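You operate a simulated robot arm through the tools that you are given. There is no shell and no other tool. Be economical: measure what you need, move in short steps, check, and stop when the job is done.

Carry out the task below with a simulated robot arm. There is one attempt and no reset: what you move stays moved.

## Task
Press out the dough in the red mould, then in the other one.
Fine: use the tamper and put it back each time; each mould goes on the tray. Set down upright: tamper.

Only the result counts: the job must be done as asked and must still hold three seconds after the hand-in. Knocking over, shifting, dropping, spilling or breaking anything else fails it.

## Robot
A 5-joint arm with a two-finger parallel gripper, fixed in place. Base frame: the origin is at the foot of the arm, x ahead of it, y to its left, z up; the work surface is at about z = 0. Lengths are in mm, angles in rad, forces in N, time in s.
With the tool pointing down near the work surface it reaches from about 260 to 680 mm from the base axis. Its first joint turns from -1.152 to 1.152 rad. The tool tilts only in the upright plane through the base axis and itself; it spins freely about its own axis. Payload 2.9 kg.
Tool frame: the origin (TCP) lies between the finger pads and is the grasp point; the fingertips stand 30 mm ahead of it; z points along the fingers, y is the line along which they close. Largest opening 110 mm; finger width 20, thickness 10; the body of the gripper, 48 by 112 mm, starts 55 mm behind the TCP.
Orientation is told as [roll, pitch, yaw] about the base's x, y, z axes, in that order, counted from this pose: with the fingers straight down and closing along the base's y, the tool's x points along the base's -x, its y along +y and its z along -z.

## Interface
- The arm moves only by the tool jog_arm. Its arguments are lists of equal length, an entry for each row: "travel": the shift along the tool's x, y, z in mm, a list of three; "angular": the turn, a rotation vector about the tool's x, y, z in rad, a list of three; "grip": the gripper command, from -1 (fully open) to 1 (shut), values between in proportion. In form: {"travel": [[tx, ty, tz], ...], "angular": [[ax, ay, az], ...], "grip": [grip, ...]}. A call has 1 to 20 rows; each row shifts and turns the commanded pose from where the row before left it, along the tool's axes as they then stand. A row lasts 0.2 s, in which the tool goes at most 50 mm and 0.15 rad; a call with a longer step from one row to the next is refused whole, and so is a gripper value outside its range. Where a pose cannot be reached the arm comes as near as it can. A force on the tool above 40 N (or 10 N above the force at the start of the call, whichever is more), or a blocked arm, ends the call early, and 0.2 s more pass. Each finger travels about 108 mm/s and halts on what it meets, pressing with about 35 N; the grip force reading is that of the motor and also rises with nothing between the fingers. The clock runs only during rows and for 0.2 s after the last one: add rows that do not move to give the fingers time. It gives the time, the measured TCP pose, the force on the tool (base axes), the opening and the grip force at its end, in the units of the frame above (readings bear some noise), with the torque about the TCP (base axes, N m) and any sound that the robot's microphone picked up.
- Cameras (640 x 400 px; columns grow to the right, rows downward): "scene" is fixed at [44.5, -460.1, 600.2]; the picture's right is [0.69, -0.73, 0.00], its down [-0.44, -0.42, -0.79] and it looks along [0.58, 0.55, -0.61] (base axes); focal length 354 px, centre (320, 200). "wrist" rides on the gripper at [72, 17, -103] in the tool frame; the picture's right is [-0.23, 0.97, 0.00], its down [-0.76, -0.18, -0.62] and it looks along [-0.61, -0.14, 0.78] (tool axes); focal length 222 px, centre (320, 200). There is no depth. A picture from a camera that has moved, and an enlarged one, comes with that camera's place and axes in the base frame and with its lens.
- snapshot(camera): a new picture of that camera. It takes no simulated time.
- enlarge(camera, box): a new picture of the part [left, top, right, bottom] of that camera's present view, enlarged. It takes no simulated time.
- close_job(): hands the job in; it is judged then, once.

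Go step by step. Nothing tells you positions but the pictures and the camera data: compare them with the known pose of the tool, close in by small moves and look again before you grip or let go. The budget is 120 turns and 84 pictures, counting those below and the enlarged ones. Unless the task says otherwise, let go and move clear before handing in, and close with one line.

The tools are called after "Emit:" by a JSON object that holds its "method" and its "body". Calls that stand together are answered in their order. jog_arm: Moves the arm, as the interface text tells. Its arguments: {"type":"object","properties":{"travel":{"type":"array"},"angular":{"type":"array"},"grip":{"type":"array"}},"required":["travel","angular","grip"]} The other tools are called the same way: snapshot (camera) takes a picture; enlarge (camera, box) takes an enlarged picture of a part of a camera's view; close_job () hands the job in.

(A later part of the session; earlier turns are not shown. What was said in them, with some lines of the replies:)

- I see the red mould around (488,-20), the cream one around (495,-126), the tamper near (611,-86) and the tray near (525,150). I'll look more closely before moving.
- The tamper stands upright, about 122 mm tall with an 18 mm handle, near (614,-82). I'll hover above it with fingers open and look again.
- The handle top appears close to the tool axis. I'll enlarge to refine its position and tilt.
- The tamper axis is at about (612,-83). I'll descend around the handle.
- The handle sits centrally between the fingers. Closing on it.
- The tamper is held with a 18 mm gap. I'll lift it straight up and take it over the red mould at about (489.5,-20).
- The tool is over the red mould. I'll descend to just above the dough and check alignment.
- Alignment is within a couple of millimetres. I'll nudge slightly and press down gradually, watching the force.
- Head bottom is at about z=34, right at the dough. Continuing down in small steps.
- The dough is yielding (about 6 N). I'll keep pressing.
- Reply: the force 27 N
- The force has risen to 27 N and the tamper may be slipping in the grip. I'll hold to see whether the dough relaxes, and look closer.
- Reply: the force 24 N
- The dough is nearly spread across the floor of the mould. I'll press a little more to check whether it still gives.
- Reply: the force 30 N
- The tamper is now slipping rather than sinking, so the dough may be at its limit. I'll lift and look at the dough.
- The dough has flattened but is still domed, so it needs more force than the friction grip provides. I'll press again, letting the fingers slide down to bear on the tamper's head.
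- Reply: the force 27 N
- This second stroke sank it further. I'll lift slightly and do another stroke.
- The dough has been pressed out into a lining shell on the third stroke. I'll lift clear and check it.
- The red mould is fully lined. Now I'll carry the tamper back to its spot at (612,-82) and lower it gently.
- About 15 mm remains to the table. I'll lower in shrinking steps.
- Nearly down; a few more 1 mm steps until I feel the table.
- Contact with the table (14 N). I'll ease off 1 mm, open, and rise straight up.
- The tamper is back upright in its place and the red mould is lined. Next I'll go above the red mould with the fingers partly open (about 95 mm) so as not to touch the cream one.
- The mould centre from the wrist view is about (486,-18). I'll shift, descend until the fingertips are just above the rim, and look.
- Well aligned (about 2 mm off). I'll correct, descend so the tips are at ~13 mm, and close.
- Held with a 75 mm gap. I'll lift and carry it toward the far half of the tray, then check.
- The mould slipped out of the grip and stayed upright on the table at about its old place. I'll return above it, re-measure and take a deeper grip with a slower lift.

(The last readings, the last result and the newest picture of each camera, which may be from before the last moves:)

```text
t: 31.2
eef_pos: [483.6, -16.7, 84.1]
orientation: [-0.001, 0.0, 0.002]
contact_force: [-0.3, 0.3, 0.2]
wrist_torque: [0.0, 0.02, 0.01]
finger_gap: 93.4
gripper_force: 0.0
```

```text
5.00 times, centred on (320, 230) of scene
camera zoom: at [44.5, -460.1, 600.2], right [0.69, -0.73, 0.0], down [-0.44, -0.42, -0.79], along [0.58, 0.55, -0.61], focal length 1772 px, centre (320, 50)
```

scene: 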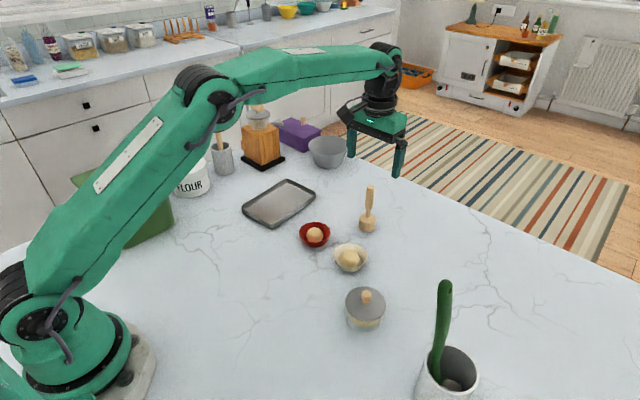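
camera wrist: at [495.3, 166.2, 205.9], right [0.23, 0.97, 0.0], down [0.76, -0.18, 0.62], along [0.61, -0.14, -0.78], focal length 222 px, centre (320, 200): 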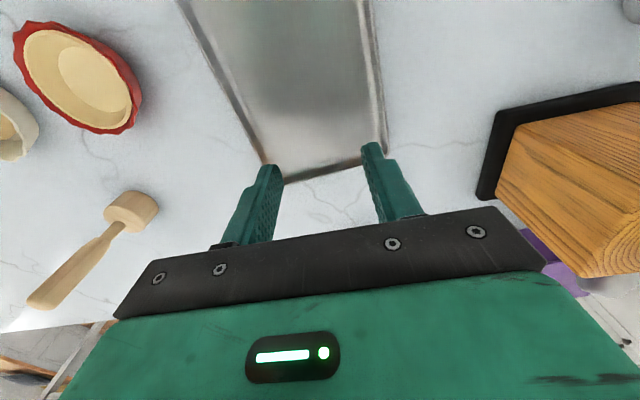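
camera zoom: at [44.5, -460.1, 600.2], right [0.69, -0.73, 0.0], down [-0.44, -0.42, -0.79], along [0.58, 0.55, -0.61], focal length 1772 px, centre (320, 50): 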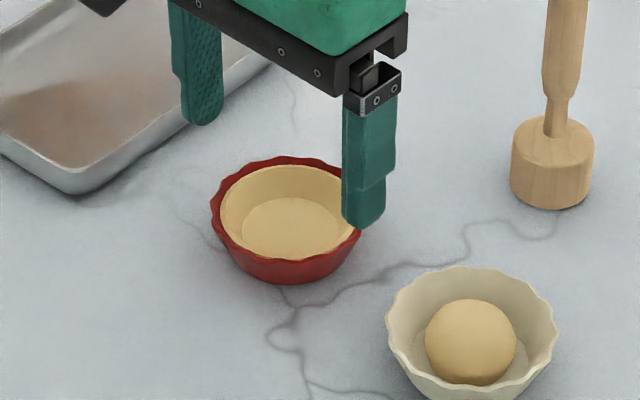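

Centre is about (484.6,-16). I'll descend so the tips are about 4 mm above the table and close firmly, then do a tiny slow lift.

Emit:
{"method": "jog_arm", "body": {"travel": [[0, 1.5, 25], [0, 0, 25], [0, 0, 0], [0, 0, 0], [0, 0, 0], [0, 0, 0], [0, 0, 0]], "angular": [[0, 0, 0], [0, 0, 0], [0, 0, 0], [0, 0, 0], [0, 0, 0], [0, 0, 0], [0, 0, 0]], "grip": [-0.7, -0.7, -0.7, -0.4, 0, 0.5, 1]}}

Emit:
{"method": "jog_arm", "body": {"travel": [[0, 0, -2], [0, 0, -2], [0, 0, -2], [0, 0, -2], [0, 0, 0]], "angular": [[0, 0, 0], [0, 0, 0], [0, 0, 0], [0, 0, 0], [0, 0, 0]], "grip": [1, 1, 1, 1, 1]}}

Emit:
{"method": "enlarge", "body": {"camera": "scene", "box": [270, 190, 370, 270]}}

Emit:
{"method": "snapshot", "body": {"camera": "wrist"}}

```text
t: 32.8
eef_pos: [485.3, -16.0, 33.9]
orientation: [-0.001, 0.0, 0.001]
contact_force: [1.5, 0.1, 1.2]
wrist_torque: [0.01, -0.04, -0.02]
finger_gap: 74.9
gripper_force: 35.1
```

```text
t: 34.0
eef_pos: [484.4, -14.4, 40.3]
orientation: [-0.001, 0.001, 0.001]
contact_force: [0.7, 0.1, -2.9]
wrist_torque: [-0.01, -0.04, -0.03]
finger_gap: 74.7
gripper_force: 35.7
```

```text
5.00 times, centred on (320, 230) of scene
camera zoom: at [44.6, -460.1, 600.2], right [0.69, -0.73, 0.0], down [-0.44, -0.42, -0.79], along [0.58, 0.55, -0.61], focal length 1772 px, centre (320, 50)
```

zoom: 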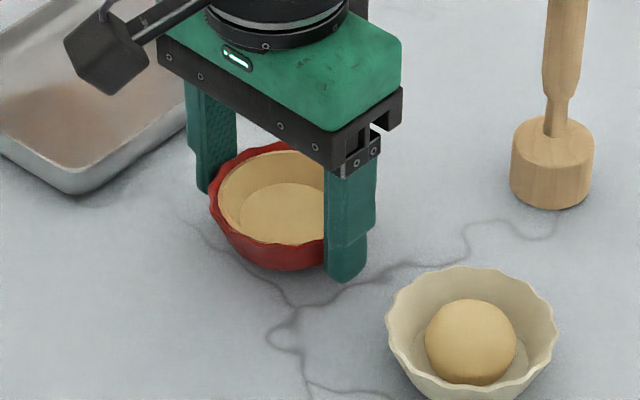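

```text
39 pictures are left
camera wrist: at [412.4, 1.0, 144.4], right [0.23, 0.97, 0.0], down [0.76, -0.18, 0.62], along [0.61, -0.14, -0.78], focal length 222 px, centre (320, 200)
```

wrist: 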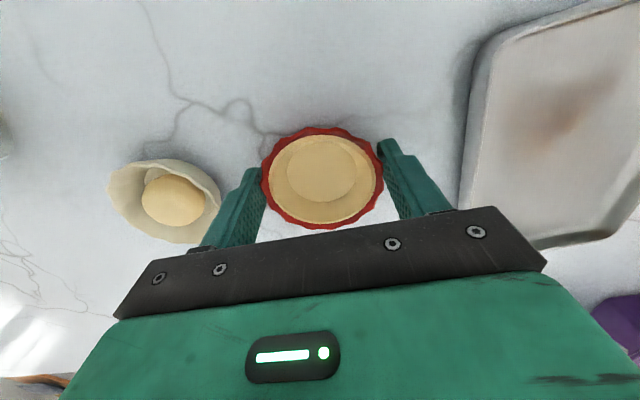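

It holds this time. I'll lift with gentle steps and check it's still held.

Emit:
{"method": "jog_arm", "body": {"travel": [[0, 0, -4], [0, 0, -6], [0, 0, -8], [0, 0, -8], [0, 0, -8], [0, 0, -8], [0, 0, -6], [0, 0, 0]], "angular": [[0, 0, 0], [0, 0, 0], [0, 0, 0], [0, 0, 0], [0, 0, 0], [0, 0, 0], [0, 0, 0], [0, 0, 0]], "grip": [1, 1, 1, 1, 1, 1, 1, 1]}}

Emit:
{"method": "enlarge", "body": {"camera": "scene", "box": [260, 160, 380, 270]}}

```text
t: 35.8
eef_pos: [485.1, -15.7, 90.4]
orientation: [0.001, 0.0, 0.001]
contact_force: [0.3, 1.2, -2.5]
wrist_torque: [-0.02, 0.02, 0.0]
finger_gap: 75.2
gripper_force: 34.9
```

```text
3.64 times, centred on (320, 215) of scene
camera zoom: at [44.6, -460.1, 600.2], right [0.69, -0.73, 0.0], down [-0.44, -0.42, -0.79], along [0.58, 0.55, -0.61], focal length 1289 px, centre (320, 146)
```

zoom: 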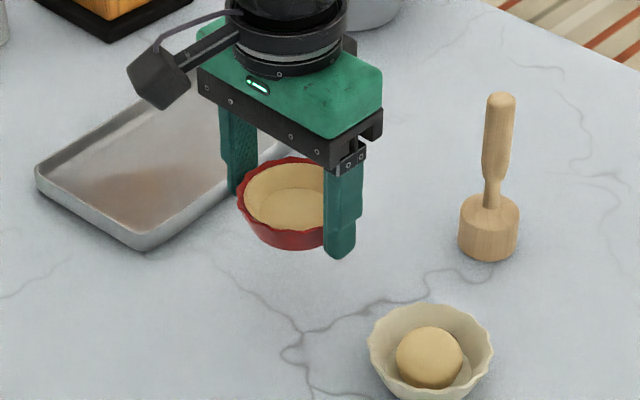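

Held securely. Carrying it smoothly to the far half of the tray.

Emit:
{"method": "jog_arm", "body": {"travel": [[-5, 10, 0], [-10, 20, 0], [-12, 24, 0], [-12, 24, 0], [-12, 24, 0], [-12, 24, 0], [-10, 20, 0], [-6, 13, 0], [-4, 7, 0], [0, 0, 0]], "angular": [[0, 0, 0], [0, 0, 0], [0, 0, 0], [0, 0, 0], [0, 0, 0], [0, 0, 0], [0, 0, 0], [0, 0, 0], [0, 0, 0], [0, 0, 0]], "grip": [1, 1, 1, 1, 1, 1, 1, 1, 1, 1]}}

Emit:
{"method": "snapshot", "body": {"camera": "wrist"}}

Emit:
{"method": "enlarge", "body": {"camera": "scene", "box": [220, 130, 360, 250]}}

```text
t: 38.0
eef_pos: [567.4, 150.2, 89.6]
orientation: [-0.001, 0.0, 0.0]
contact_force: [0.3, -0.4, -2.9]
wrist_torque: [0.03, 0.01, -0.03]
finger_gap: 74.7
gripper_force: 34.8
```

```text
37 pictures are left
camera wrist: at [495.0, 166.9, 191.9], right [0.23, 0.97, 0.0], down [0.76, -0.18, 0.62], along [0.61, -0.14, -0.78], focal length 222 px, centre (320, 200)
```

wrist: 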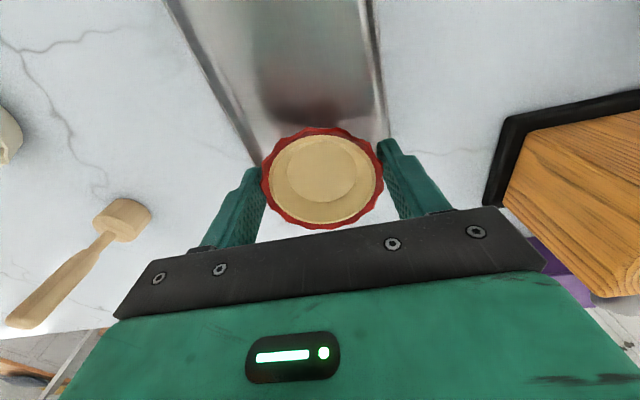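

```text
3.33 times, centred on (290, 190) of scene
camera zoom: at [44.6, -460.1, 600.2], right [0.69, -0.73, 0.0], down [-0.44, -0.42, -0.79], along [0.58, 0.55, -0.61], focal length 1182 px, centre (420, 233)
```

zoom: 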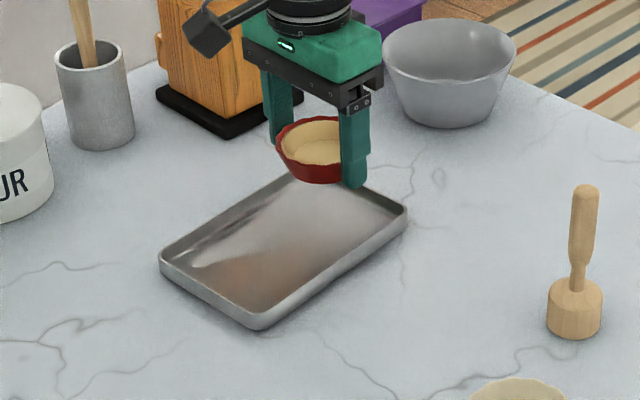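

I'm over the far half; tray centreline there is about y=147. I'll shift 3 mm, lower to just above the tray rim and check finger clearances.

Emit:
{"method": "jog_arm", "body": {"travel": [[1, -3, 10], [0, 0, 15], [0, 0, 8], [0, 0, 0]], "angular": [[0, 0, 0], [0, 0, 0], [0, 0, 0], [0, 0, 0]], "grip": [1, 1, 1, 1]}}

Emit:
{"method": "snapshot", "body": {"camera": "wrist"}}

Emit:
{"method": "enlarge", "body": {"camera": "scene", "box": [240, 150, 340, 240]}}

```text
t: 39.0
eef_pos: [565.9, 148.1, 56.3]
orientation: [-0.001, 0.0, 0.001]
contact_force: [0.1, 0.4, -1.2]
wrist_torque: [-0.02, 0.03, 0.04]
finger_gap: 74.9
gripper_force: 34.8
```

```text
35 pictures are left
camera wrist: at [494.0, 163.9, 158.9], right [0.23, 0.97, 0.0], down [0.76, -0.18, 0.62], along [0.61, -0.14, -0.78], focal length 222 px, centre (320, 200)
```

wrist: 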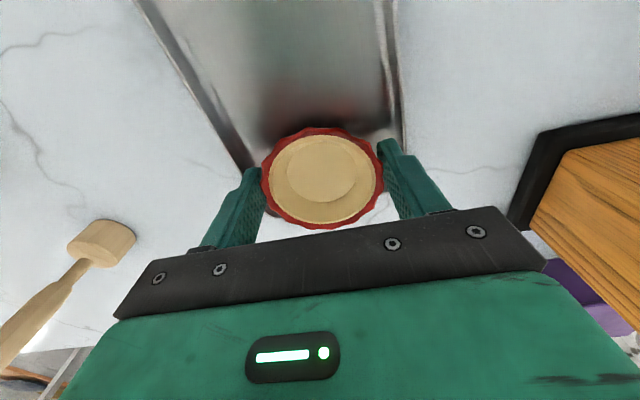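

```text
4.44 times, centred on (290, 195) of scene
camera zoom: at [44.6, -460.1, 600.2], right [0.69, -0.73, 0.0], down [-0.44, -0.42, -0.79], along [0.58, 0.55, -0.61], focal length 1576 px, centre (453, 222)
```

zoom: 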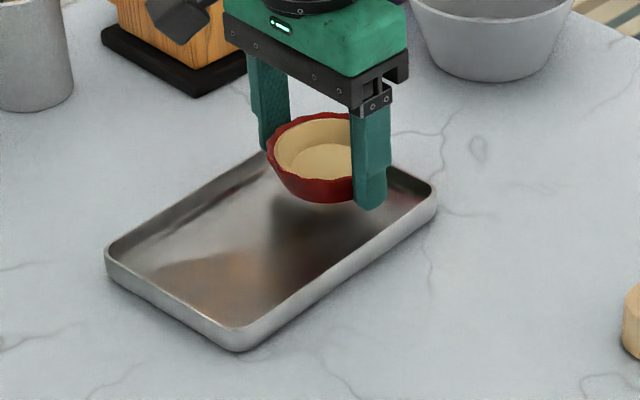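

Refined tray edges at this x are about y 94–206, so I'll shift +2.5 mm back and lower to just above the tray floor.

Emit:
{"method": "jog_arm", "body": {"travel": [[0, 2.5, 4], [0, 0, 5], [0, 0, 3], [0, 0, 0]], "angular": [[0, 0, 0], [0, 0, 0], [0, 0, 0], [0, 0, 0]], "grip": [1, 1, 1, 1]}}

Emit:
{"method": "enlarge", "body": {"camera": "scene", "box": [260, 160, 330, 220]}}

Emit:
{"method": "enlarge", "body": {"camera": "wrist", "box": [160, 80, 480, 250]}}

```text
t: 40.0
eef_pos: [567.3, 149.5, 44.3]
orientation: [0.0, 0.002, 0.002]
contact_force: [0.3, 0.0, -2.3]
wrist_torque: [0.03, 0.03, -0.01]
finger_gap: 75.0
gripper_force: 35.3
```

```text
6.67 times, centred on (295, 190) of scene
camera zoom: at [44.6, -460.1, 600.2], right [0.69, -0.73, 0.0], down [-0.44, -0.42, -0.79], along [0.58, 0.55, -0.61], focal length 2363 px, centre (487, 267)
```

zoom: 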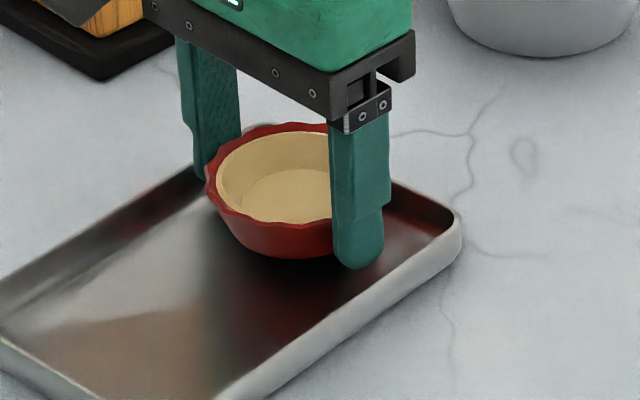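

```text
2.00 times, centred on (320, 165) of wrist
camera zoom: at [494.4, 166.6, 146.9], right [0.23, 0.97, 0.0], down [0.76, -0.18, 0.62], along [0.61, -0.14, -0.78], focal length 444 px, centre (320, 270)
```

zoom: 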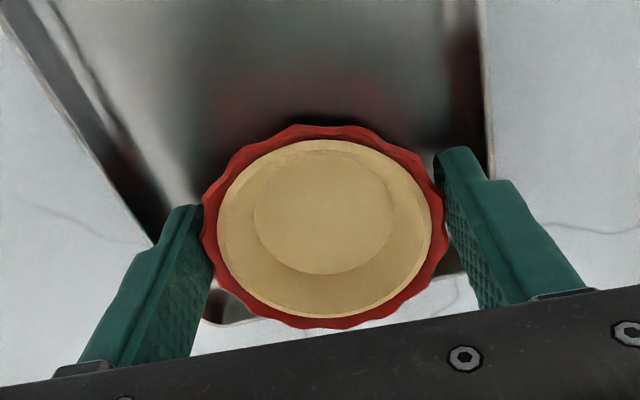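

Clearances look fine. Lowering in 1–2 mm steps until contact.

Emit:
{"method": "jog_arm", "body": {"travel": [[0, 0, 2], [0, 0, 2], [0, 0, 1], [0, 0, 0]], "angular": [[0, 0, 0], [0, 0, 0], [0, 0, 0], [0, 0, 0]], "grip": [1, 1, 1, 1]}}

Emit:
{"method": "jog_arm", "body": {"travel": [[0, 0, 1], [0, 0, 0]], "angular": [[0, 0, 0], [0, 0, 0]], "grip": [1, 1]}}

```text
t: 41.0
eef_pos: [566.0, 149.7, 39.7]
orientation: [-0.001, 0.001, -0.003]
contact_force: [0.2, -1.1, -3.3]
wrist_torque: [-0.05, 0.03, -0.01]
finger_gap: 75.0
gripper_force: 34.9
```

```text
t: 41.6
eef_pos: [566.8, 148.5, 37.4]
orientation: [0.001, -0.001, 0.004]
contact_force: [0.4, -0.2, -2.0]
wrist_torque: [0.01, 0.0, -0.02]
finger_gap: 74.7
gripper_force: 35.0
```

Emit:
{"method": "jog_arm", "body": {"travel": [[0, 0, 1], [0, 0, 0]], "angular": [[0, 0, 0], [0, 0, 0]], "grip": [1, 1]}}

Emit:
{"method": "enlarge", "body": {"camera": "scene", "box": [260, 160, 330, 220]}}

```text
t: 42.2
eef_pos: [568.0, 150.4, 38.3]
orientation: [0.0, 0.001, 0.002]
contact_force: [-0.2, -0.8, 0.1]
wrist_torque: [0.0, 0.01, 0.01]
finger_gap: 74.9
gripper_force: 34.8
```

```text
6.67 times, centred on (295, 190) of scene
camera zoom: at [44.5, -460.1, 600.2], right [0.69, -0.73, 0.0], down [-0.44, -0.42, -0.79], along [0.58, 0.55, -0.61], focal length 2363 px, centre (487, 267)
```

zoom: 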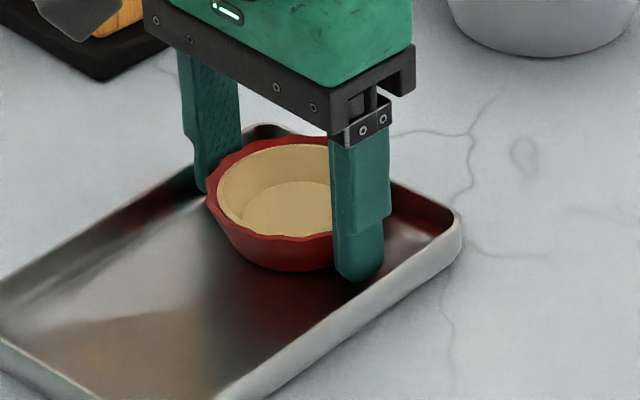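

Weight has transferred to the tray. I'll open just enough (about 83 mm) and rise slowly.

Emit:
{"method": "jog_arm", "body": {"travel": [[0, 0, 0], [0, 0, 0], [0, 0, 0], [0, 0, -3], [0, 0, -12], [0, 0, -30], [0, 0, -40], [0, 0, 0]], "angular": [[0, 0, 0], [0, 0, 0], [0, 0, 0], [0, 0, 0], [0, 0, 0], [0, 0, 0], [0, 0, 0], [0, 0, 0]], "grip": [-0.43, -0.5, -0.5, -0.5, -0.5, -0.5, -0.7, -0.7]}}

Emit:
{"method": "snapshot", "body": {"camera": "wrist"}}

Emit:
{"method": "enlarge", "body": {"camera": "scene", "box": [220, 130, 390, 280]}}

```text
t: 44.0
eef_pos: [567.3, 149.5, 124.5]
orientation: [0.002, -0.001, 0.001]
contact_force: [-0.3, 0.7, 0.0]
wrist_torque: [0.01, -0.01, -0.03]
finger_gap: 93.3
gripper_force: 0.0
```

```text
30 pictures are left
camera wrist: at [495.4, 166.8, 226.5], right [0.23, 0.97, 0.0], down [0.76, -0.18, 0.62], along [0.61, -0.14, -0.78], focal length 222 px, centre (320, 200)
```

wrist: 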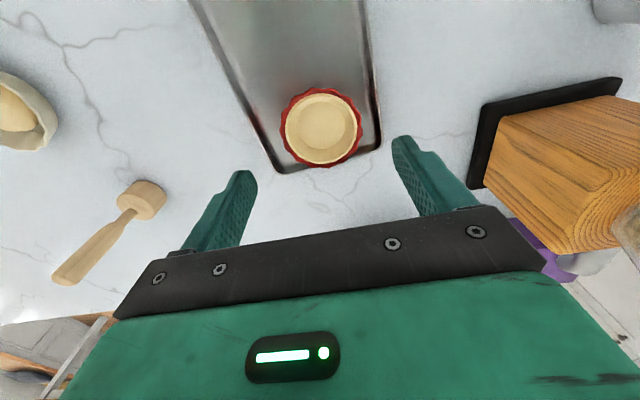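

```text
2.67 times, centred on (305, 205) of scene
camera zoom: at [44.5, -460.1, 600.2], right [0.69, -0.73, 0.0], down [-0.44, -0.42, -0.79], along [0.58, 0.55, -0.61], focal length 945 px, centre (360, 187)
```

zoom: 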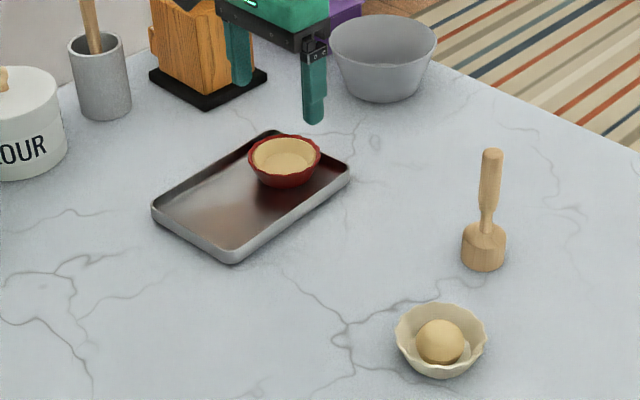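

Red mould is properly on the tray. Now back to the tamper: rise and hover over it.

Emit:
{"method": "jog_arm", "body": {"travel": [[0, 0, -30], [0, 0, -30], [-6, -32, 0], [-6, -40, 0], [-8, -40, 0], [-8, -40, 0], [-8, -40, 0], [-8, -40, 0], [0, 0, 0]], "angular": [[0, 0, 0], [0, 0, 0], [0, 0, 0], [0, 0, 0], [0, 0, 0], [0, 0, 0], [0, 0, 0], [0, 0, 0], [0, 0, 0]], "grip": [-0.7, -0.7, -1, -1, -1, -1, -1, -1, -1]}}

Emit:
{"method": "enlarge", "body": {"camera": "wrist", "box": [220, 50, 420, 200]}}

```text
t: 46.0
eef_pos: [610.6, -82.2, 182.8]
orientation: [0.001, 0.001, 0.002]
contact_force: [0.2, -0.5, -0.4]
wrist_torque: [0.0, -0.02, 0.0]
finger_gap: 110.0
gripper_force: 0.1
```

```text
2.67 times, centred on (320, 125) of wrist
camera zoom: at [538.5, -65.3, 286.2], right [0.23, 0.97, 0.0], down [0.76, -0.18, 0.62], along [0.61, -0.14, -0.78], focal length 592 px, centre (320, 400)
```

zoom: 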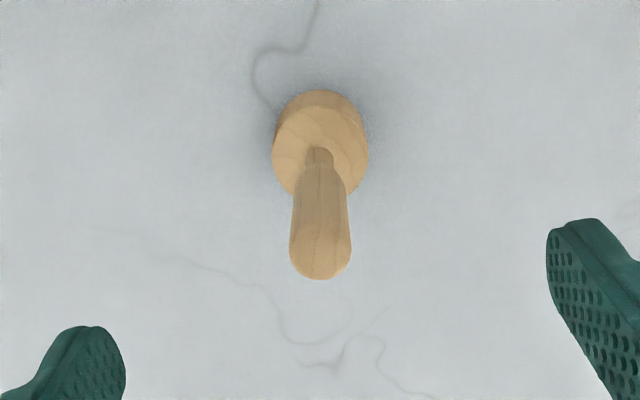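

Aligned to about 1 mm. Descending to a lower grip height (TCP ≈ 72) and closing.

Emit:
{"method": "jog_arm", "body": {"travel": [[-1, 0, 35], [0, 0, 35], [0, 0, 30], [0, 0, 10], [0, 0, 0], [0, 0, 0], [0, 0, 0], [0, 0, 0], [0, 0, 0]], "angular": [[0, 0, 0], [0, 0, 0], [0, 0, 0], [0, 0, 0], [0, 0, 0], [0, 0, 0], [0, 0, 0], [0, 0, 0], [0, 0, 0]], "grip": [-1, -1, -1, -1, -1, 0, 0.6, 1, 1]}}

Emit:
{"method": "enlarge", "body": {"camera": "scene", "box": [320, 150, 420, 240]}}

```text
t: 48.0
eef_pos: [610.6, -83.7, 72.3]
orientation: [0.001, 0.0, -0.001]
contact_force: [-0.8, -0.1, 0.3]
wrist_torque: [0.02, -0.02, -0.02]
finger_gap: 17.8
gripper_force: 34.8
```

```text
4.44 times, centred on (370, 195) of scene
camera zoom: at [44.5, -460.1, 600.2], right [0.69, -0.73, 0.0], down [-0.44, -0.42, -0.79], along [0.58, 0.55, -0.61], focal length 1576 px, centre (98, 222)
```

zoom: 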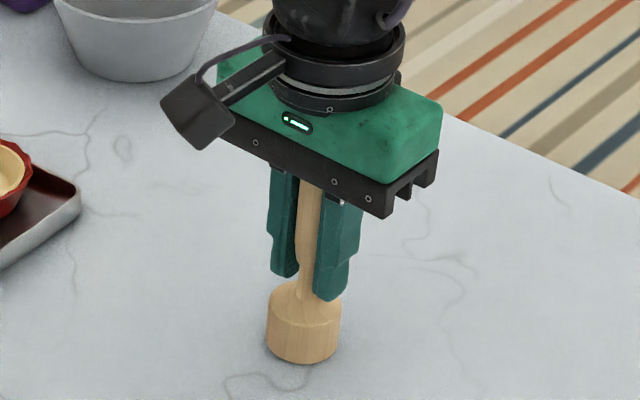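

Tamper held. Lift and carry it over the cream mould near (485.5,-125.5).

Emit:
{"method": "jog_arm", "body": {"travel": [[0, 0, -20], [0, 0, -30], [0, 0, -40], [0, 0, -10], [30, -10, 0], [32, -11, 0], [32, -11, 0], [32, -11, 0], [0, 0, 40], [0, 0, 0]], "angular": [[0, 0, 0], [0, 0, 0], [0, 0, 0], [0, 0, 0], [0, 0, 0], [0, 0, 0], [0, 0, 0], [0, 0, 0], [0, 0, 0], [0, 0, 0]], "grip": [1, 1, 1, 1, 1, 1, 1, 1, 1, 1]}}

Emit:
{"method": "enlarge", "body": {"camera": "wrist", "box": [230, 50, 410, 190]}}

Emit:
{"method": "enlarge", "body": {"camera": "scene", "box": [300, 190, 400, 290]}}

```text
t: 50.2
eef_pos: [486.3, -124.7, 132.7]
orientation: [-0.002, -0.001, 0.001]
contact_force: [0.3, -0.4, -1.3]
wrist_torque: [-0.02, 0.0, -0.02]
finger_gap: 17.8
gripper_force: 35.0
```

```text
2.86 times, centred on (320, 120) of wrist
camera zoom: at [414.2, -108.5, 235.0], right [0.23, 0.97, 0.0], down [0.76, -0.18, 0.62], along [0.61, -0.14, -0.78], focal length 635 px, centre (320, 429)
```

zoom: 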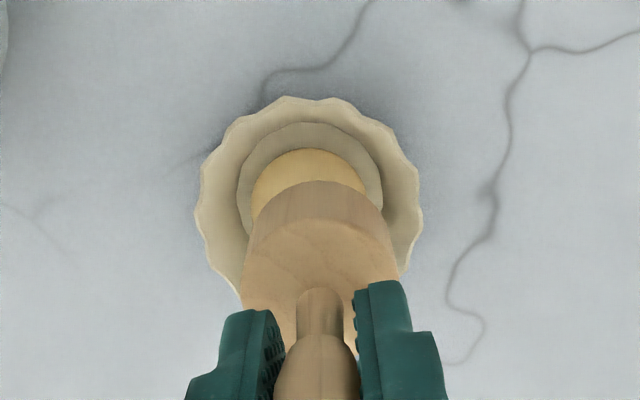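

```text
4.00 times, centred on (350, 240) of scene
camera zoom: at [44.5, -460.1, 600.2], right [0.69, -0.73, 0.0], down [-0.44, -0.42, -0.79], along [0.58, 0.55, -0.61], focal length 1418 px, centre (200, 40)
```

zoom: 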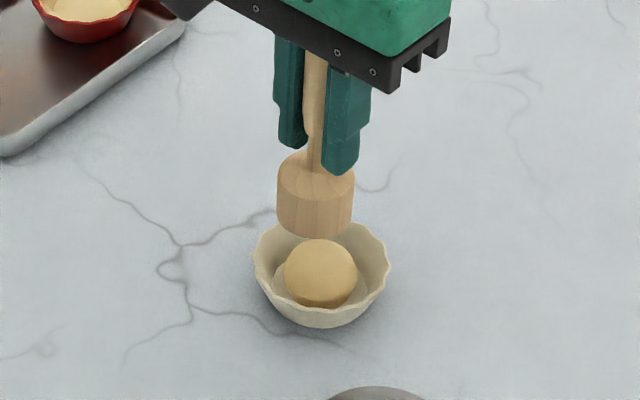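

The mould is about 4 mm to -y of the tool. I'll correct and start the first press stroke.

Emit:
{"method": "jog_arm", "body": {"travel": [[1, -4, 0], [0, 0, 10], [0, 0, 6], [0, 0, 4], [0, 0, 3], [0, 0, 3], [0, 0, 3], [0, 0, 3], [0, 0, 0]], "angular": [[0, 0, 0], [0, 0, 0], [0, 0, 0], [0, 0, 0], [0, 0, 0], [0, 0, 0], [0, 0, 0], [0, 0, 0], [0, 0, 0]], "grip": [1, 1, 1, 1, 1, 1, 1, 1, 1]}}

Emit:
{"method": "enlarge", "body": {"camera": "scene", "box": [310, 200, 390, 280]}}

```text
t: 52.2
eef_pos: [483.9, -129.2, 100.8]
orientation: [0.001, 0.0, 0.001]
contact_force: [0.6, -0.9, -0.8]
wrist_torque: [0.0, 0.01, 0.02]
finger_gap: 18.2
gripper_force: 34.5
```

```text
5.00 times, centred on (350, 240) of scene
camera zoom: at [44.5, -460.1, 600.2], right [0.69, -0.73, 0.0], down [-0.44, -0.42, -0.79], along [0.58, 0.55, -0.61], focal length 1772 px, centre (170, 0)
```

zoom: 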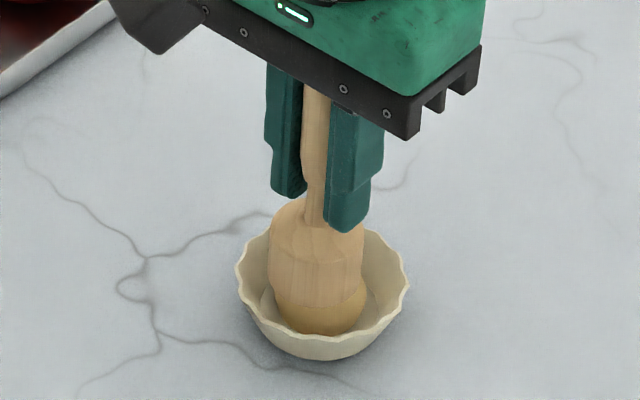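

No contact force yet. A 1.5 mm nudge, then on down.

Emit:
{"method": "jog_arm", "body": {"travel": [[0, -1.5, 0], [0, 0, 2], [0, 0, 2], [0, 0, 2], [0, 0, 2], [0, 0, 0]], "angular": [[0, 0, 0], [0, 0, 0], [0, 0, 0], [0, 0, 0], [0, 0, 0], [0, 0, 0]], "grip": [1, 1, 1, 1, 1, 1]}}

```text
t: 53.6
eef_pos: [484.4, -130.5, 93.2]
orientation: [-0.001, -0.003, -0.001]
contact_force: [-4.6, 0.4, 13.9]
wrist_torque: [0.08, 0.39, 0.02]
finger_gap: 17.9
gripper_force: 34.9
```

Emit:
{"method": "jog_arm", "body": {"travel": [[0, 0, 1.5], [0, 0, 1.5], [0, 0, 0], [0, 0, 0]], "angular": [[0, 0, 0], [0, 0, 0], [0, 0, 0], [0, 0, 0]], "grip": [1, 1, 1, 1]}}

Emit:
{"method": "enlarge", "body": {"camera": "scene", "box": [310, 200, 390, 280]}}

```text
t: 54.6
eef_pos: [485.7, -130.6, 91.3]
orientation: [-0.002, -0.008, 0.002]
contact_force: [1.1, 1.9, 28.8]
wrist_torque: [0.22, -0.18, 0.01]
finger_gap: 18.1
gripper_force: 35.0
```

```text
5.00 times, centred on (350, 240) of scene
camera zoom: at [44.4, -460.0, 600.3], right [0.69, -0.73, 0.0], down [-0.44, -0.42, -0.79], along [0.58, 0.55, -0.61], focal length 1772 px, centre (170, 0)
```

zoom: 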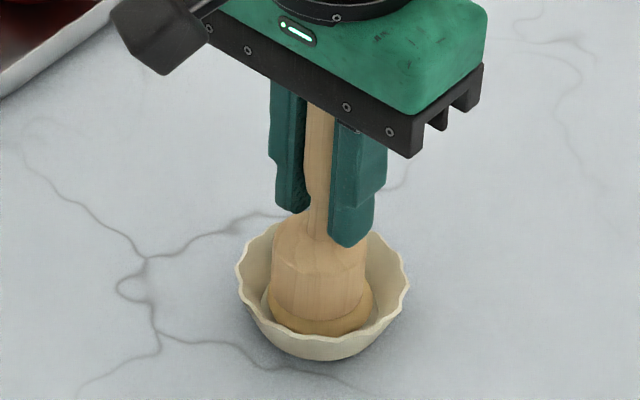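

First stroke complete (29 N). Lift 20 mm and do a second stroke.

Emit:
{"method": "jog_arm", "body": {"travel": [[0, 0, -20], [0, 0, 0], [0, 0, 14], [0, 0, 4], [0, 0, 2], [0, 0, 2], [0, 0, 2], [0, 0, 0]], "angular": [[0, 0, 0], [0, 0, 0], [0, 0, 0], [0, 0, 0], [0, 0, 0], [0, 0, 0], [0, 0, 0], [0, 0, 0]], "grip": [1, 1, 1, 1, 1, 1, 1, 1]}}

Emit:
{"method": "enlarge", "body": {"camera": "scene", "box": [310, 200, 390, 280]}}

```text
t: 56.4
eef_pos: [484.2, -129.9, 87.6]
orientation: [0.001, -0.002, 0.003]
contact_force: [-4.2, 3.2, 14.7]
wrist_torque: [0.33, 0.1, 0.06]
finger_gap: 18.0
gripper_force: 34.9
```

```text
5.00 times, centred on (350, 240) of scene
camera zoom: at [44.5, -460.1, 600.3], right [0.69, -0.73, 0.0], down [-0.44, -0.42, -0.79], along [0.58, 0.55, -0.61], focal length 1772 px, centre (170, 0)
```

zoom: 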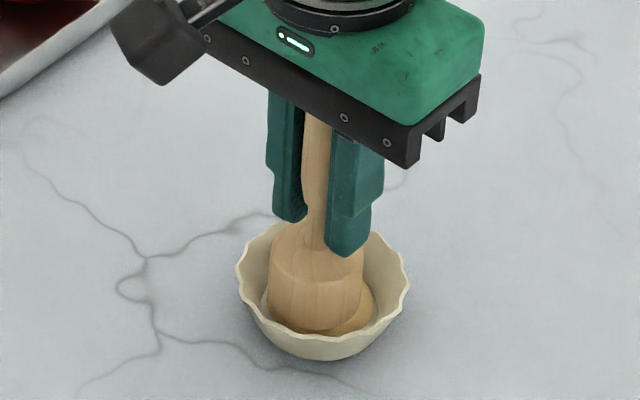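

Second stroke sinking further. A bit more, then a third stroke with a slight recentring.

Emit:
{"method": "jog_arm", "body": {"travel": [[0, 0, 1], [0, 0, 1], [0, 0, 0]], "angular": [[0, 0, 0], [0, 0, 0], [0, 0, 0]], "grip": [1, 1, 1]}}

Emit:
{"method": "jog_arm", "body": {"travel": [[0, 0, -22], [0, -2, 0], [0, 0, 16], [0, 0, 4], [0, 0, 2], [0, 0, 2], [0, 0, 2], [0, 0, 0]], "angular": [[0, 0, 0], [0, 0, 0], [0, 0, 0], [0, 0, 0], [0, 0, 0], [0, 0, 0], [0, 0, 0], [0, 0, 0]], "grip": [1, 1, 1, 1, 1, 1, 1, 1]}}

Emit:
{"method": "enlarge", "body": {"camera": "scene", "box": [310, 200, 390, 280]}}

```text
t: 57.2
eef_pos: [485.0, -130.7, 86.1]
orientation: [-0.001, -0.004, 0.0]
contact_force: [-5.3, 1.3, 28.6]
wrist_torque: [0.18, 0.05, 0.04]
finger_gap: 18.0
gripper_force: 34.9
```

```text
t: 59.0
eef_pos: [486.5, -132.7, 80.9]
orientation: [-0.003, -0.002, 0.002]
contact_force: [3.3, 2.7, 11.7]
wrist_torque: [0.18, -0.32, 0.04]
finger_gap: 17.9
gripper_force: 35.3
```

```text
5.00 times, centred on (350, 240) of scene
camera zoom: at [44.5, -460.1, 600.2], right [0.69, -0.73, 0.0], down [-0.44, -0.42, -0.79], along [0.58, 0.55, -0.61], focal length 1772 px, centre (170, 0)
```

zoom: 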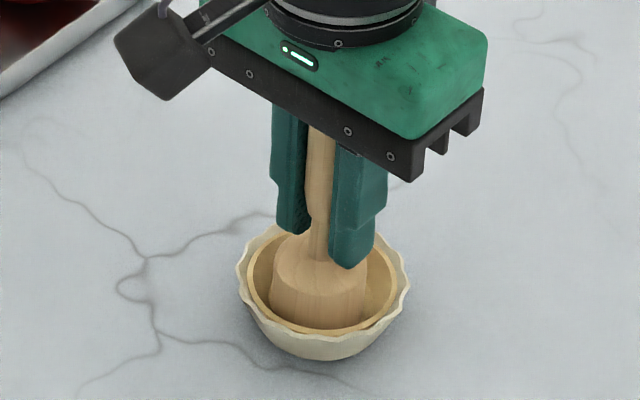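

The cream mould is now lined too. Lift straight out and return the tamper to its spot.

Emit:
{"method": "jog_arm", "body": {"travel": [[0, 0, -10], [0, 0, -40], [0, 0, -45], [-31, 12, 0], [-32, 13, 0], [-32, 13, 0], [-32, 12.5, 0], [0, 0, 40], [0, 0, 30], [0, 0, 12], [0, 0, 0]], "angular": [[0, 0, 0], [0, 0, 0], [0, 0, 0], [0, 0, 0], [0, 0, 0], [0, 0, 0], [0, 0, 0], [0, 0, 0], [0, 0, 0], [0, 0, 0], [0, 0, 0]], "grip": [1, 1, 1, 1, 1, 1, 1, 1, 1, 1, 1]}}

Emit:
{"method": "enlarge", "body": {"camera": "scene", "box": [280, 170, 420, 290]}}

```text
t: 61.4
eef_pos: [612.0, -83.8, 91.6]
orientation: [0.0, 0.0, 0.0]
contact_force: [0.2, 0.9, -0.2]
wrist_torque: [0.02, 0.01, -0.03]
finger_gap: 18.0
gripper_force: 34.8
```

```text
3.33 times, centred on (350, 230) of scene
camera zoom: at [44.6, -460.1, 600.2], right [0.69, -0.73, 0.0], down [-0.44, -0.42, -0.79], along [0.58, 0.55, -0.61], focal length 1182 px, centre (220, 100)
```

zoom: 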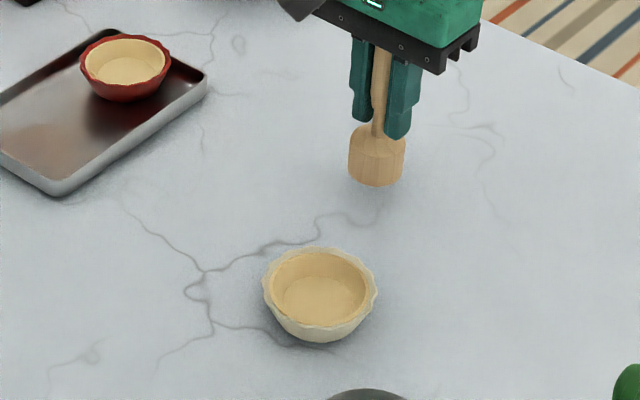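

About 18 mm above the table. Lowering to within a few mm, then stepping.

Emit:
{"method": "jog_arm", "body": {"travel": [[0, 0, 8], [0, 0, 5], [0, 0, 2], [0, 0, 1], [0, 0, 0]], "angular": [[0, 0, 0], [0, 0, 0], [0, 0, 0], [0, 0, 0], [0, 0, 0]], "grip": [1, 1, 1, 1, 1]}}

Emit:
{"method": "jog_arm", "body": {"travel": [[0, 0, 1], [0, 0, 1], [0, 0, 0]], "angular": [[0, 0, 0], [0, 0, 0], [0, 0, 0]], "grip": [1, 1, 1]}}

```text
t: 62.6
eef_pos: [610.5, -82.5, 76.8]
orientation: [0.001, 0.001, 0.003]
contact_force: [-0.2, -0.2, -1.1]
wrist_torque: [-0.04, -0.02, -0.02]
finger_gap: 18.1
gripper_force: 35.0
```

```text
t: 63.4
eef_pos: [611.5, -82.0, 75.0]
orientation: [0.0, 0.0, 0.0]
contact_force: [-0.2, 0.1, -0.4]
wrist_torque: [0.0, -0.02, -0.01]
finger_gap: 17.9
gripper_force: 34.6
```

Emit:
{"method": "jog_arm", "body": {"travel": [[0, 0, 1], [0, 0, 0]], "angular": [[0, 0, 0], [0, 0, 0]], "grip": [1, 1]}}

Emit:
{"method": "jog_arm", "body": {"travel": [[0, 0, 1], [0, 0, 0]], "angular": [[0, 0, 0], [0, 0, 0]], "grip": [1, 1]}}

```text
t: 64.0
eef_pos: [611.1, -82.3, 73.4]
orientation: [0.0, -0.001, 0.001]
contact_force: [-0.3, -0.3, -0.9]
wrist_torque: [-0.01, 0.02, 0.01]
finger_gap: 17.8
gripper_force: 35.2
```

```text
t: 64.6
eef_pos: [612.6, -82.1, 72.0]
orientation: [0.0, 0.0, 0.002]
contact_force: [-0.7, -0.2, -1.0]
wrist_torque: [-0.01, 0.0, 0.0]
finger_gap: 18.0
gripper_force: 35.0
```

Emit:
{"method": "jog_arm", "body": {"travel": [[0, 0, 1], [0, 0, 0]], "angular": [[0, 0, 0], [0, 0, 0]], "grip": [1, 1]}}

Emit:
{"method": "enlarge", "body": {"camera": "scene", "box": [335, 200, 395, 240]}}

```text
t: 65.2
eef_pos: [611.5, -82.8, 72.0]
orientation: [0.001, -0.001, 0.002]
contact_force: [-0.7, 0.0, -0.7]
wrist_torque: [0.01, -0.01, -0.01]
finger_gap: 18.2
gripper_force: 35.2
```

```text
10.00 times, centred on (365, 220) of scene
camera zoom: at [44.6, -460.1, 600.2], right [0.69, -0.73, 0.0], down [-0.44, -0.42, -0.79], along [0.58, 0.55, -0.61], focal length 3545 px, centre (-130, 0)
```

zoom: 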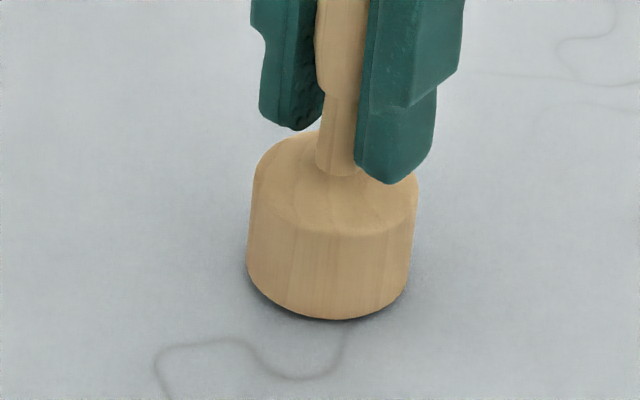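

It looks on the table. One more mm to confirm, then release and rise.

Emit:
{"method": "jog_arm", "body": {"travel": [[0, 0, 1], [0, 0, 0]], "angular": [[0, 0, 0], [0, 0, 0]], "grip": [1, 1]}}

```text
t: 65.8
eef_pos: [613.1, -81.4, 71.6]
orientation: [-0.001, 0.001, 0.001]
contact_force: [-1.9, 0.1, 4.2]
wrist_torque: [0.02, 0.05, 0.0]
finger_gap: 18.1
gripper_force: 34.2
```

Light contact (4 N). Release, rise clear, and go above the cream mould.

Emit:
{"method": "jog_arm", "body": {"travel": [[0, 0, 0], [0, 0, 0], [0, 0, 0], [0, 0, 0], [0, 0, -30], [0, 0, -45], [0, 0, -30], [30, -12, 0], [32, -12, 0], [32, -12, 0], [32, -12, 0], [0, 0, 40], [0, 0, 40], [0, 0, 0]], "angular": [[0, 0, 0], [0, 0, 0], [0, 0, 0], [0, 0, 0], [0, 0, 0], [0, 0, 0], [0, 0, 0], [0, 0, 0], [0, 0, 0], [0, 0, 0], [0, 0, 0], [0, 0, 0], [0, 0, 0], [0, 0, 0]], "grip": [0.3, -0.4, -1, -1, -1, -1, -1, -1, -1, -1, -0.8, -0.8, -0.8, -0.8]}}

Emit:
{"method": "enlarge", "body": {"camera": "wrist", "box": [180, 70, 460, 250]}}

Emit:
{"method": "enlarge", "body": {"camera": "scene", "box": [280, 170, 420, 290]}}

```text
t: 68.8
eef_pos: [486.1, -129.7, 95.8]
orientation: [0.0, 0.001, 0.001]
contact_force: [0.3, 0.5, 0.5]
wrist_torque: [0.03, 0.01, -0.02]
finger_gap: 99.1
gripper_force: 0.1
```

```text
2.22 times, centred on (320, 160) of wrist
camera zoom: at [413.5, -114.0, 197.9], right [0.23, 0.97, 0.0], down [0.76, -0.18, 0.62], along [0.61, -0.14, -0.78], focal length 494 px, centre (320, 289)
```

zoom: 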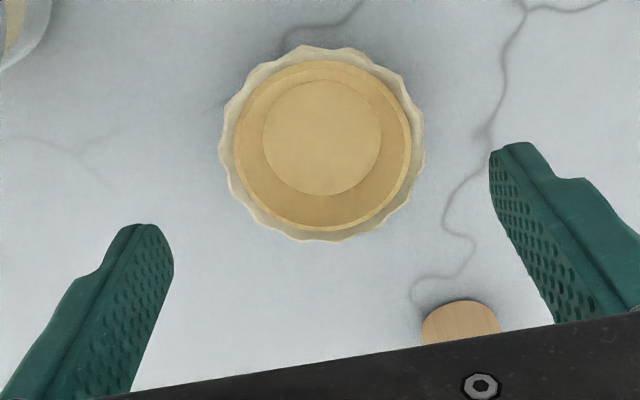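

```text
3.33 times, centred on (350, 230) of scene
camera zoom: at [44.5, -460.1, 600.2], right [0.69, -0.73, 0.0], down [-0.44, -0.42, -0.79], along [0.58, 0.55, -0.61], focal length 1182 px, centre (220, 100)
```

zoom: 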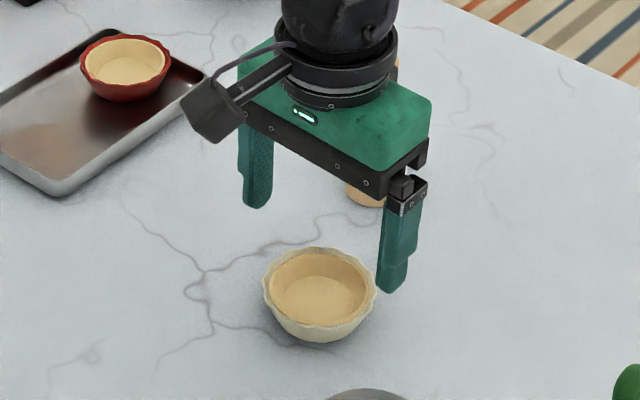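

The cream mould is centred near (482,-129). I'll correct, descend to TCP ≈ 34 and close firmly.

Emit:
{"method": "jog_arm", "body": {"travel": [[3, 2, 20], [0, 0, 25], [0, 0, 16.5], [0, 0, 0], [0, 0, 0], [0, 0, 0], [0, 0, 0], [0, 0, 0]], "angular": [[0, 0, 0], [0, 0, 0], [0, 0, 0], [0, 0, 0], [0, 0, 0], [0, 0, 0], [0, 0, 0], [0, 0, 0]], "grip": [-0.8, -0.8, -0.8, -0.8, -0.5, 0, 0.5, 1]}}

Emit:
{"method": "jog_arm", "body": {"travel": [[0, 0, -2], [0, 0, -2], [0, 0, -2], [0, 0, -2], [0, 0, 0]], "angular": [[0, 0, 0], [0, 0, 0], [0, 0, 0], [0, 0, 0], [0, 0, 0]], "grip": [1, 1, 1, 1, 1]}}

Emit:
{"method": "snapshot", "body": {"camera": "wrist"}}

```text
t: 70.6
eef_pos: [483.1, -128.7, 34.8]
orientation: [-0.001, 0.001, 0.003]
contact_force: [0.7, 0.7, 0.3]
wrist_torque: [0.03, -0.03, 0.01]
finger_gap: 74.7
gripper_force: 35.5
```

```text
t: 71.8
eef_pos: [482.8, -129.0, 42.6]
orientation: [0.0, 0.0, 0.001]
contact_force: [0.1, -0.6, -2.0]
wrist_torque: [-0.01, 0.02, 0.0]
finger_gap: 74.7
gripper_force: 35.9
```

```text
16 pictures are left
camera wrist: at [410.6, -111.8, 144.9], right [0.23, 0.97, 0.0], down [0.76, -0.18, 0.62], along [0.61, -0.14, -0.78], focal length 222 px, centre (320, 200)
```

wrist: 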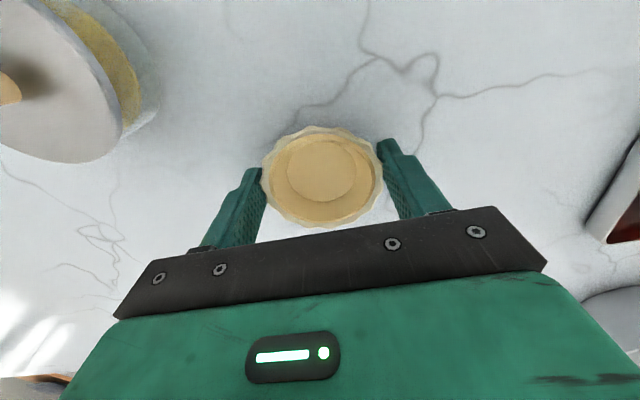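

Held. Lift gently and carry to the near half of the tray at about (486,143.5).

Emit:
{"method": "jog_arm", "body": {"travel": [[0, 0, -4], [0, 0, -8], [0, 0, -10], [0, 0, -10], [0, 0, -8], [0, 0, -8], [0, 10, 0], [0, 20, 0], [0, 24, 0], [-1, 26, 0], [-1, 26, 0], [-1, 26, 0], [0, 26, 0], [0, 26, 0], [0, 26, 0], [0, 24, 0], [0, 20, 0], [0, 12, 0], [0, 6, 0], [0, 0, 0]], "angular": [[0, 0, 0], [0, 0, 0], [0, 0, 0], [0, 0, 0], [0, 0, 0], [0, 0, 0], [0, 0, 0], [0, 0, 0], [0, 0, 0], [0, 0, 0], [0, 0, 0], [0, 0, 0], [0, 0, 0], [0, 0, 0], [0, 0, 0], [0, 0, 0], [0, 0, 0], [0, 0, 0], [0, 0, 0], [0, 0, 0]], "grip": [1, 1, 1, 1, 1, 1, 1, 1, 1, 1, 1, 1, 1, 1, 1, 1, 1, 1, 1, 1]}}

Emit:
{"method": "snapshot", "body": {"camera": "wrist"}}

Emit:
{"method": "enlarge", "body": {"camera": "scene", "box": [210, 130, 350, 250]}}

```text
t: 76.0
eef_pos: [484.8, 143.4, 89.7]
orientation: [0.001, 0.002, 0.0]
contact_force: [-0.5, -0.4, -2.2]
wrist_torque: [0.01, 0.03, -0.03]
finger_gap: 75.0
gripper_force: 35.3
```

```text
15 pictures are left
camera wrist: at [413.3, 160.7, 192.1], right [0.23, 0.97, 0.0], down [0.76, -0.18, 0.62], along [0.61, -0.14, -0.78], focal length 222 px, centre (320, 200)
```

wrist: 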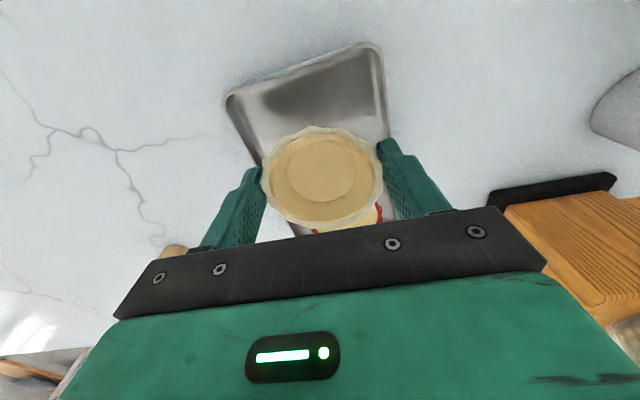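

```text
3.33 times, centred on (280, 190) of scene
camera zoom: at [44.6, -460.1, 600.2], right [0.69, -0.73, 0.0], down [-0.44, -0.42, -0.79], along [0.58, 0.55, -0.61], focal length 1182 px, centre (453, 233)
```

zoom: 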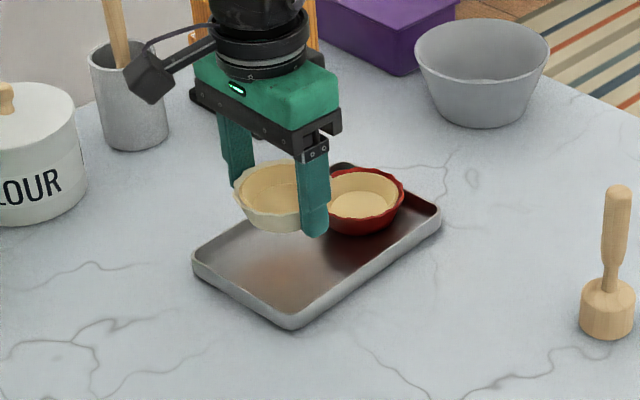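

Tray edges here are y≈86–200, so y=143 is centred, and there is about 5 mm to the red mould. Lowering.

Emit:
{"method": "jog_arm", "body": {"travel": [[0, 0, 10], [0, 0, 15], [0, 0, 12], [0, 0, 6], [0, 0, 3], [0, 0, 0]], "angular": [[0, 0, 0], [0, 0, 0], [0, 0, 0], [0, 0, 0], [0, 0, 0], [0, 0, 0]], "grip": [1, 1, 1, 1, 1, 1]}}

Emit:
{"method": "enlarge", "body": {"camera": "scene", "box": [230, 160, 330, 240]}}

Emit:
{"method": "snapshot", "body": {"camera": "wrist"}}

```text
t: 77.4
eef_pos: [486.6, 143.8, 44.8]
orientation: [0.001, 0.0, 0.0]
contact_force: [0.3, -0.3, -1.7]
wrist_torque: [0.02, 0.0, 0.01]
finger_gap: 74.9
gripper_force: 34.9
```

```text
5.00 times, centred on (280, 200) of scene
camera zoom: at [44.6, -460.1, 600.2], right [0.69, -0.73, 0.0], down [-0.44, -0.42, -0.79], along [0.58, 0.55, -0.61], focal length 1772 px, centre (520, 200)
```

zoom: 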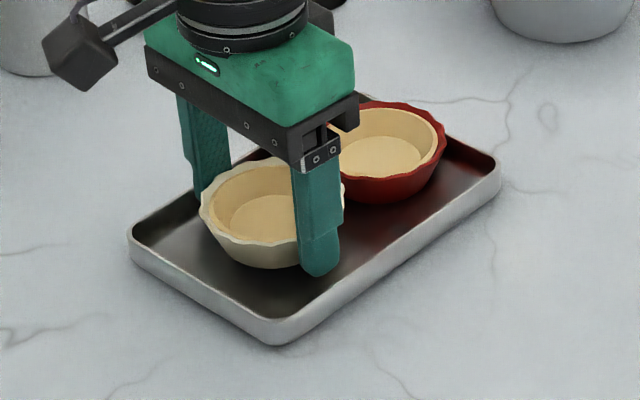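

```text
12 pictures are left
camera wrist: at [413.7, 160.6, 146.7], right [0.23, 0.97, 0.0], down [0.76, -0.18, 0.62], along [0.61, -0.14, -0.78], focal length 222 px, centre (320, 200)
```

wrist: 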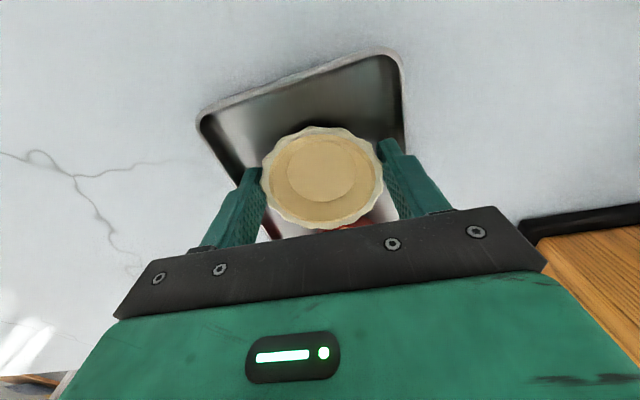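

There's room at the near end, so I'll shift 3 mm away from the red mould and lower in small steps.

Emit:
{"method": "jog_arm", "body": {"travel": [[3, 0, 0], [0, 0, 2], [0, 0, 2], [0, 0, 1], [0, 0, 1], [0, 0, 0]], "angular": [[0, 0, 0], [0, 0, 0], [0, 0, 0], [0, 0, 0], [0, 0, 0], [0, 0, 0]], "grip": [1, 1, 1, 1, 1, 1]}}

Emit:
{"method": "jog_arm", "body": {"travel": [[0, 0, 1], [0, 0, 0]], "angular": [[0, 0, 0], [0, 0, 0]], "grip": [1, 1]}}

```text
t: 78.8
eef_pos: [483.0, 143.7, 36.9]
orientation: [-0.001, 0.001, 0.002]
contact_force: [0.1, 0.8, -2.6]
wrist_torque: [0.03, 0.02, 0.0]
finger_gap: 75.0
gripper_force: 34.8
```

```text
t: 79.4
eef_pos: [482.6, 143.9, 39.0]
orientation: [0.001, -0.001, 0.001]
contact_force: [-3.9, -2.8, 10.5]
wrist_torque: [-0.1, 0.14, 0.01]
finger_gap: 74.9
gripper_force: 35.5
```

Contact with the tray floor (10 N). Ease off slightly, open a little, and rise.

Emit:
{"method": "jog_arm", "body": {"travel": [[0, 0, -0.7], [0, 0, 0], [0, 0, 0], [0, 0, 0], [0, 0, -3], [0, 0, -12], [0, 0, -30], [0, 0, -40], [0, 0, -40], [0, 0, 0]], "angular": [[0, 0, 0], [0, 0, 0], [0, 0, 0], [0, 0, 0], [0, 0, 0], [0, 0, 0], [0, 0, 0], [0, 0, 0], [0, 0, 0], [0, 0, 0]], "grip": [1, -0.43, -0.5, -0.5, -0.5, -0.5, -0.5, -0.5, -0.5, -0.5]}}

Emit:
{"method": "snapshot", "body": {"camera": "scene"}}

Emit:
{"method": "enlarge", "body": {"camera": "scene", "box": [230, 160, 390, 260]}}

Emit:
{"method": "snapshot", "body": {"camera": "wrist"}}

```text
t: 81.6
eef_pos: [483.0, 144.7, 164.0]
orientation: [0.001, -0.002, 0.001]
contact_force: [0.8, 0.0, 0.1]
wrist_torque: [0.0, 0.02, 0.04]
finger_gap: 82.6
gripper_force: 0.1
```

```text
11 pictures are left
```

scene: 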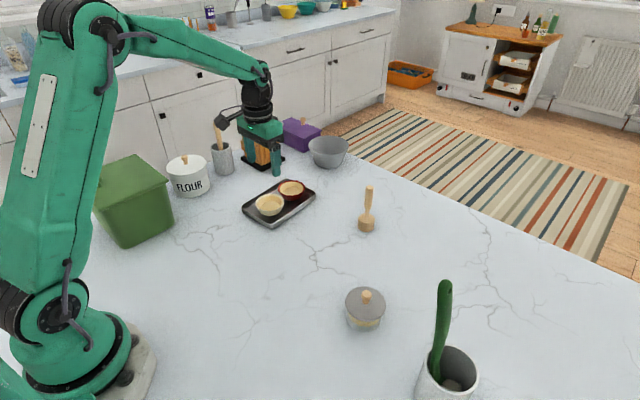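

```text
4.00 times, centred on (310, 210) of scene
camera zoom: at [44.5, -460.1, 600.2], right [0.69, -0.73, 0.0], down [-0.44, -0.42, -0.79], along [0.58, 0.55, -0.61], focal length 1418 px, centre (360, 160)
```

zoom: 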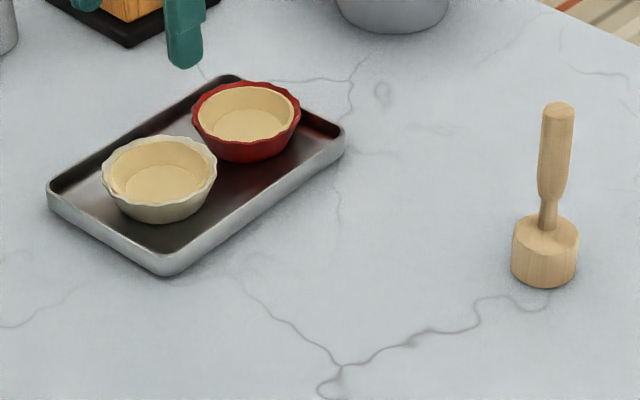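

```text
9 pictures are left
camera wrist: at [410.5, 160.8, 267.0], right [0.23, 0.97, 0.0], down [0.76, -0.18, 0.62], along [0.61, -0.14, -0.78], focal length 222 px, centre (320, 200)
```

wrist: 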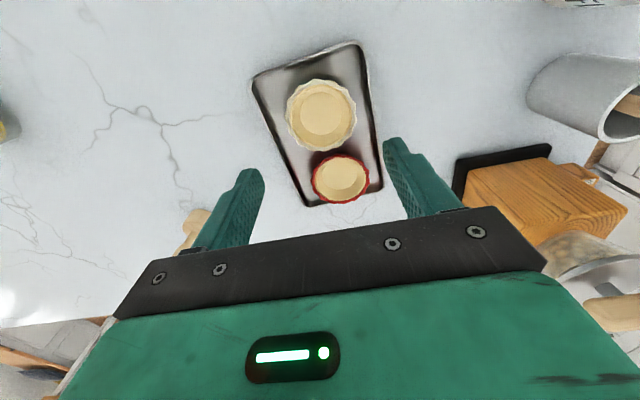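

Both lined moulds sit flat on the tray, the tamper stands upright in its place, and the arm is clear. Handing in.

Emit:
{"method": "close_job", "body": {}}

```text
The job is handed in.
```

I pressed out the dough in the red mould and then the cream one, and both moulds are now on the tray. The tamper went back upright to within about 2 mm of its starting spot after each pressing. On the first try at lifting the red mould it slipped from the grip, but it stayed upright in place, and a deeper grip held.
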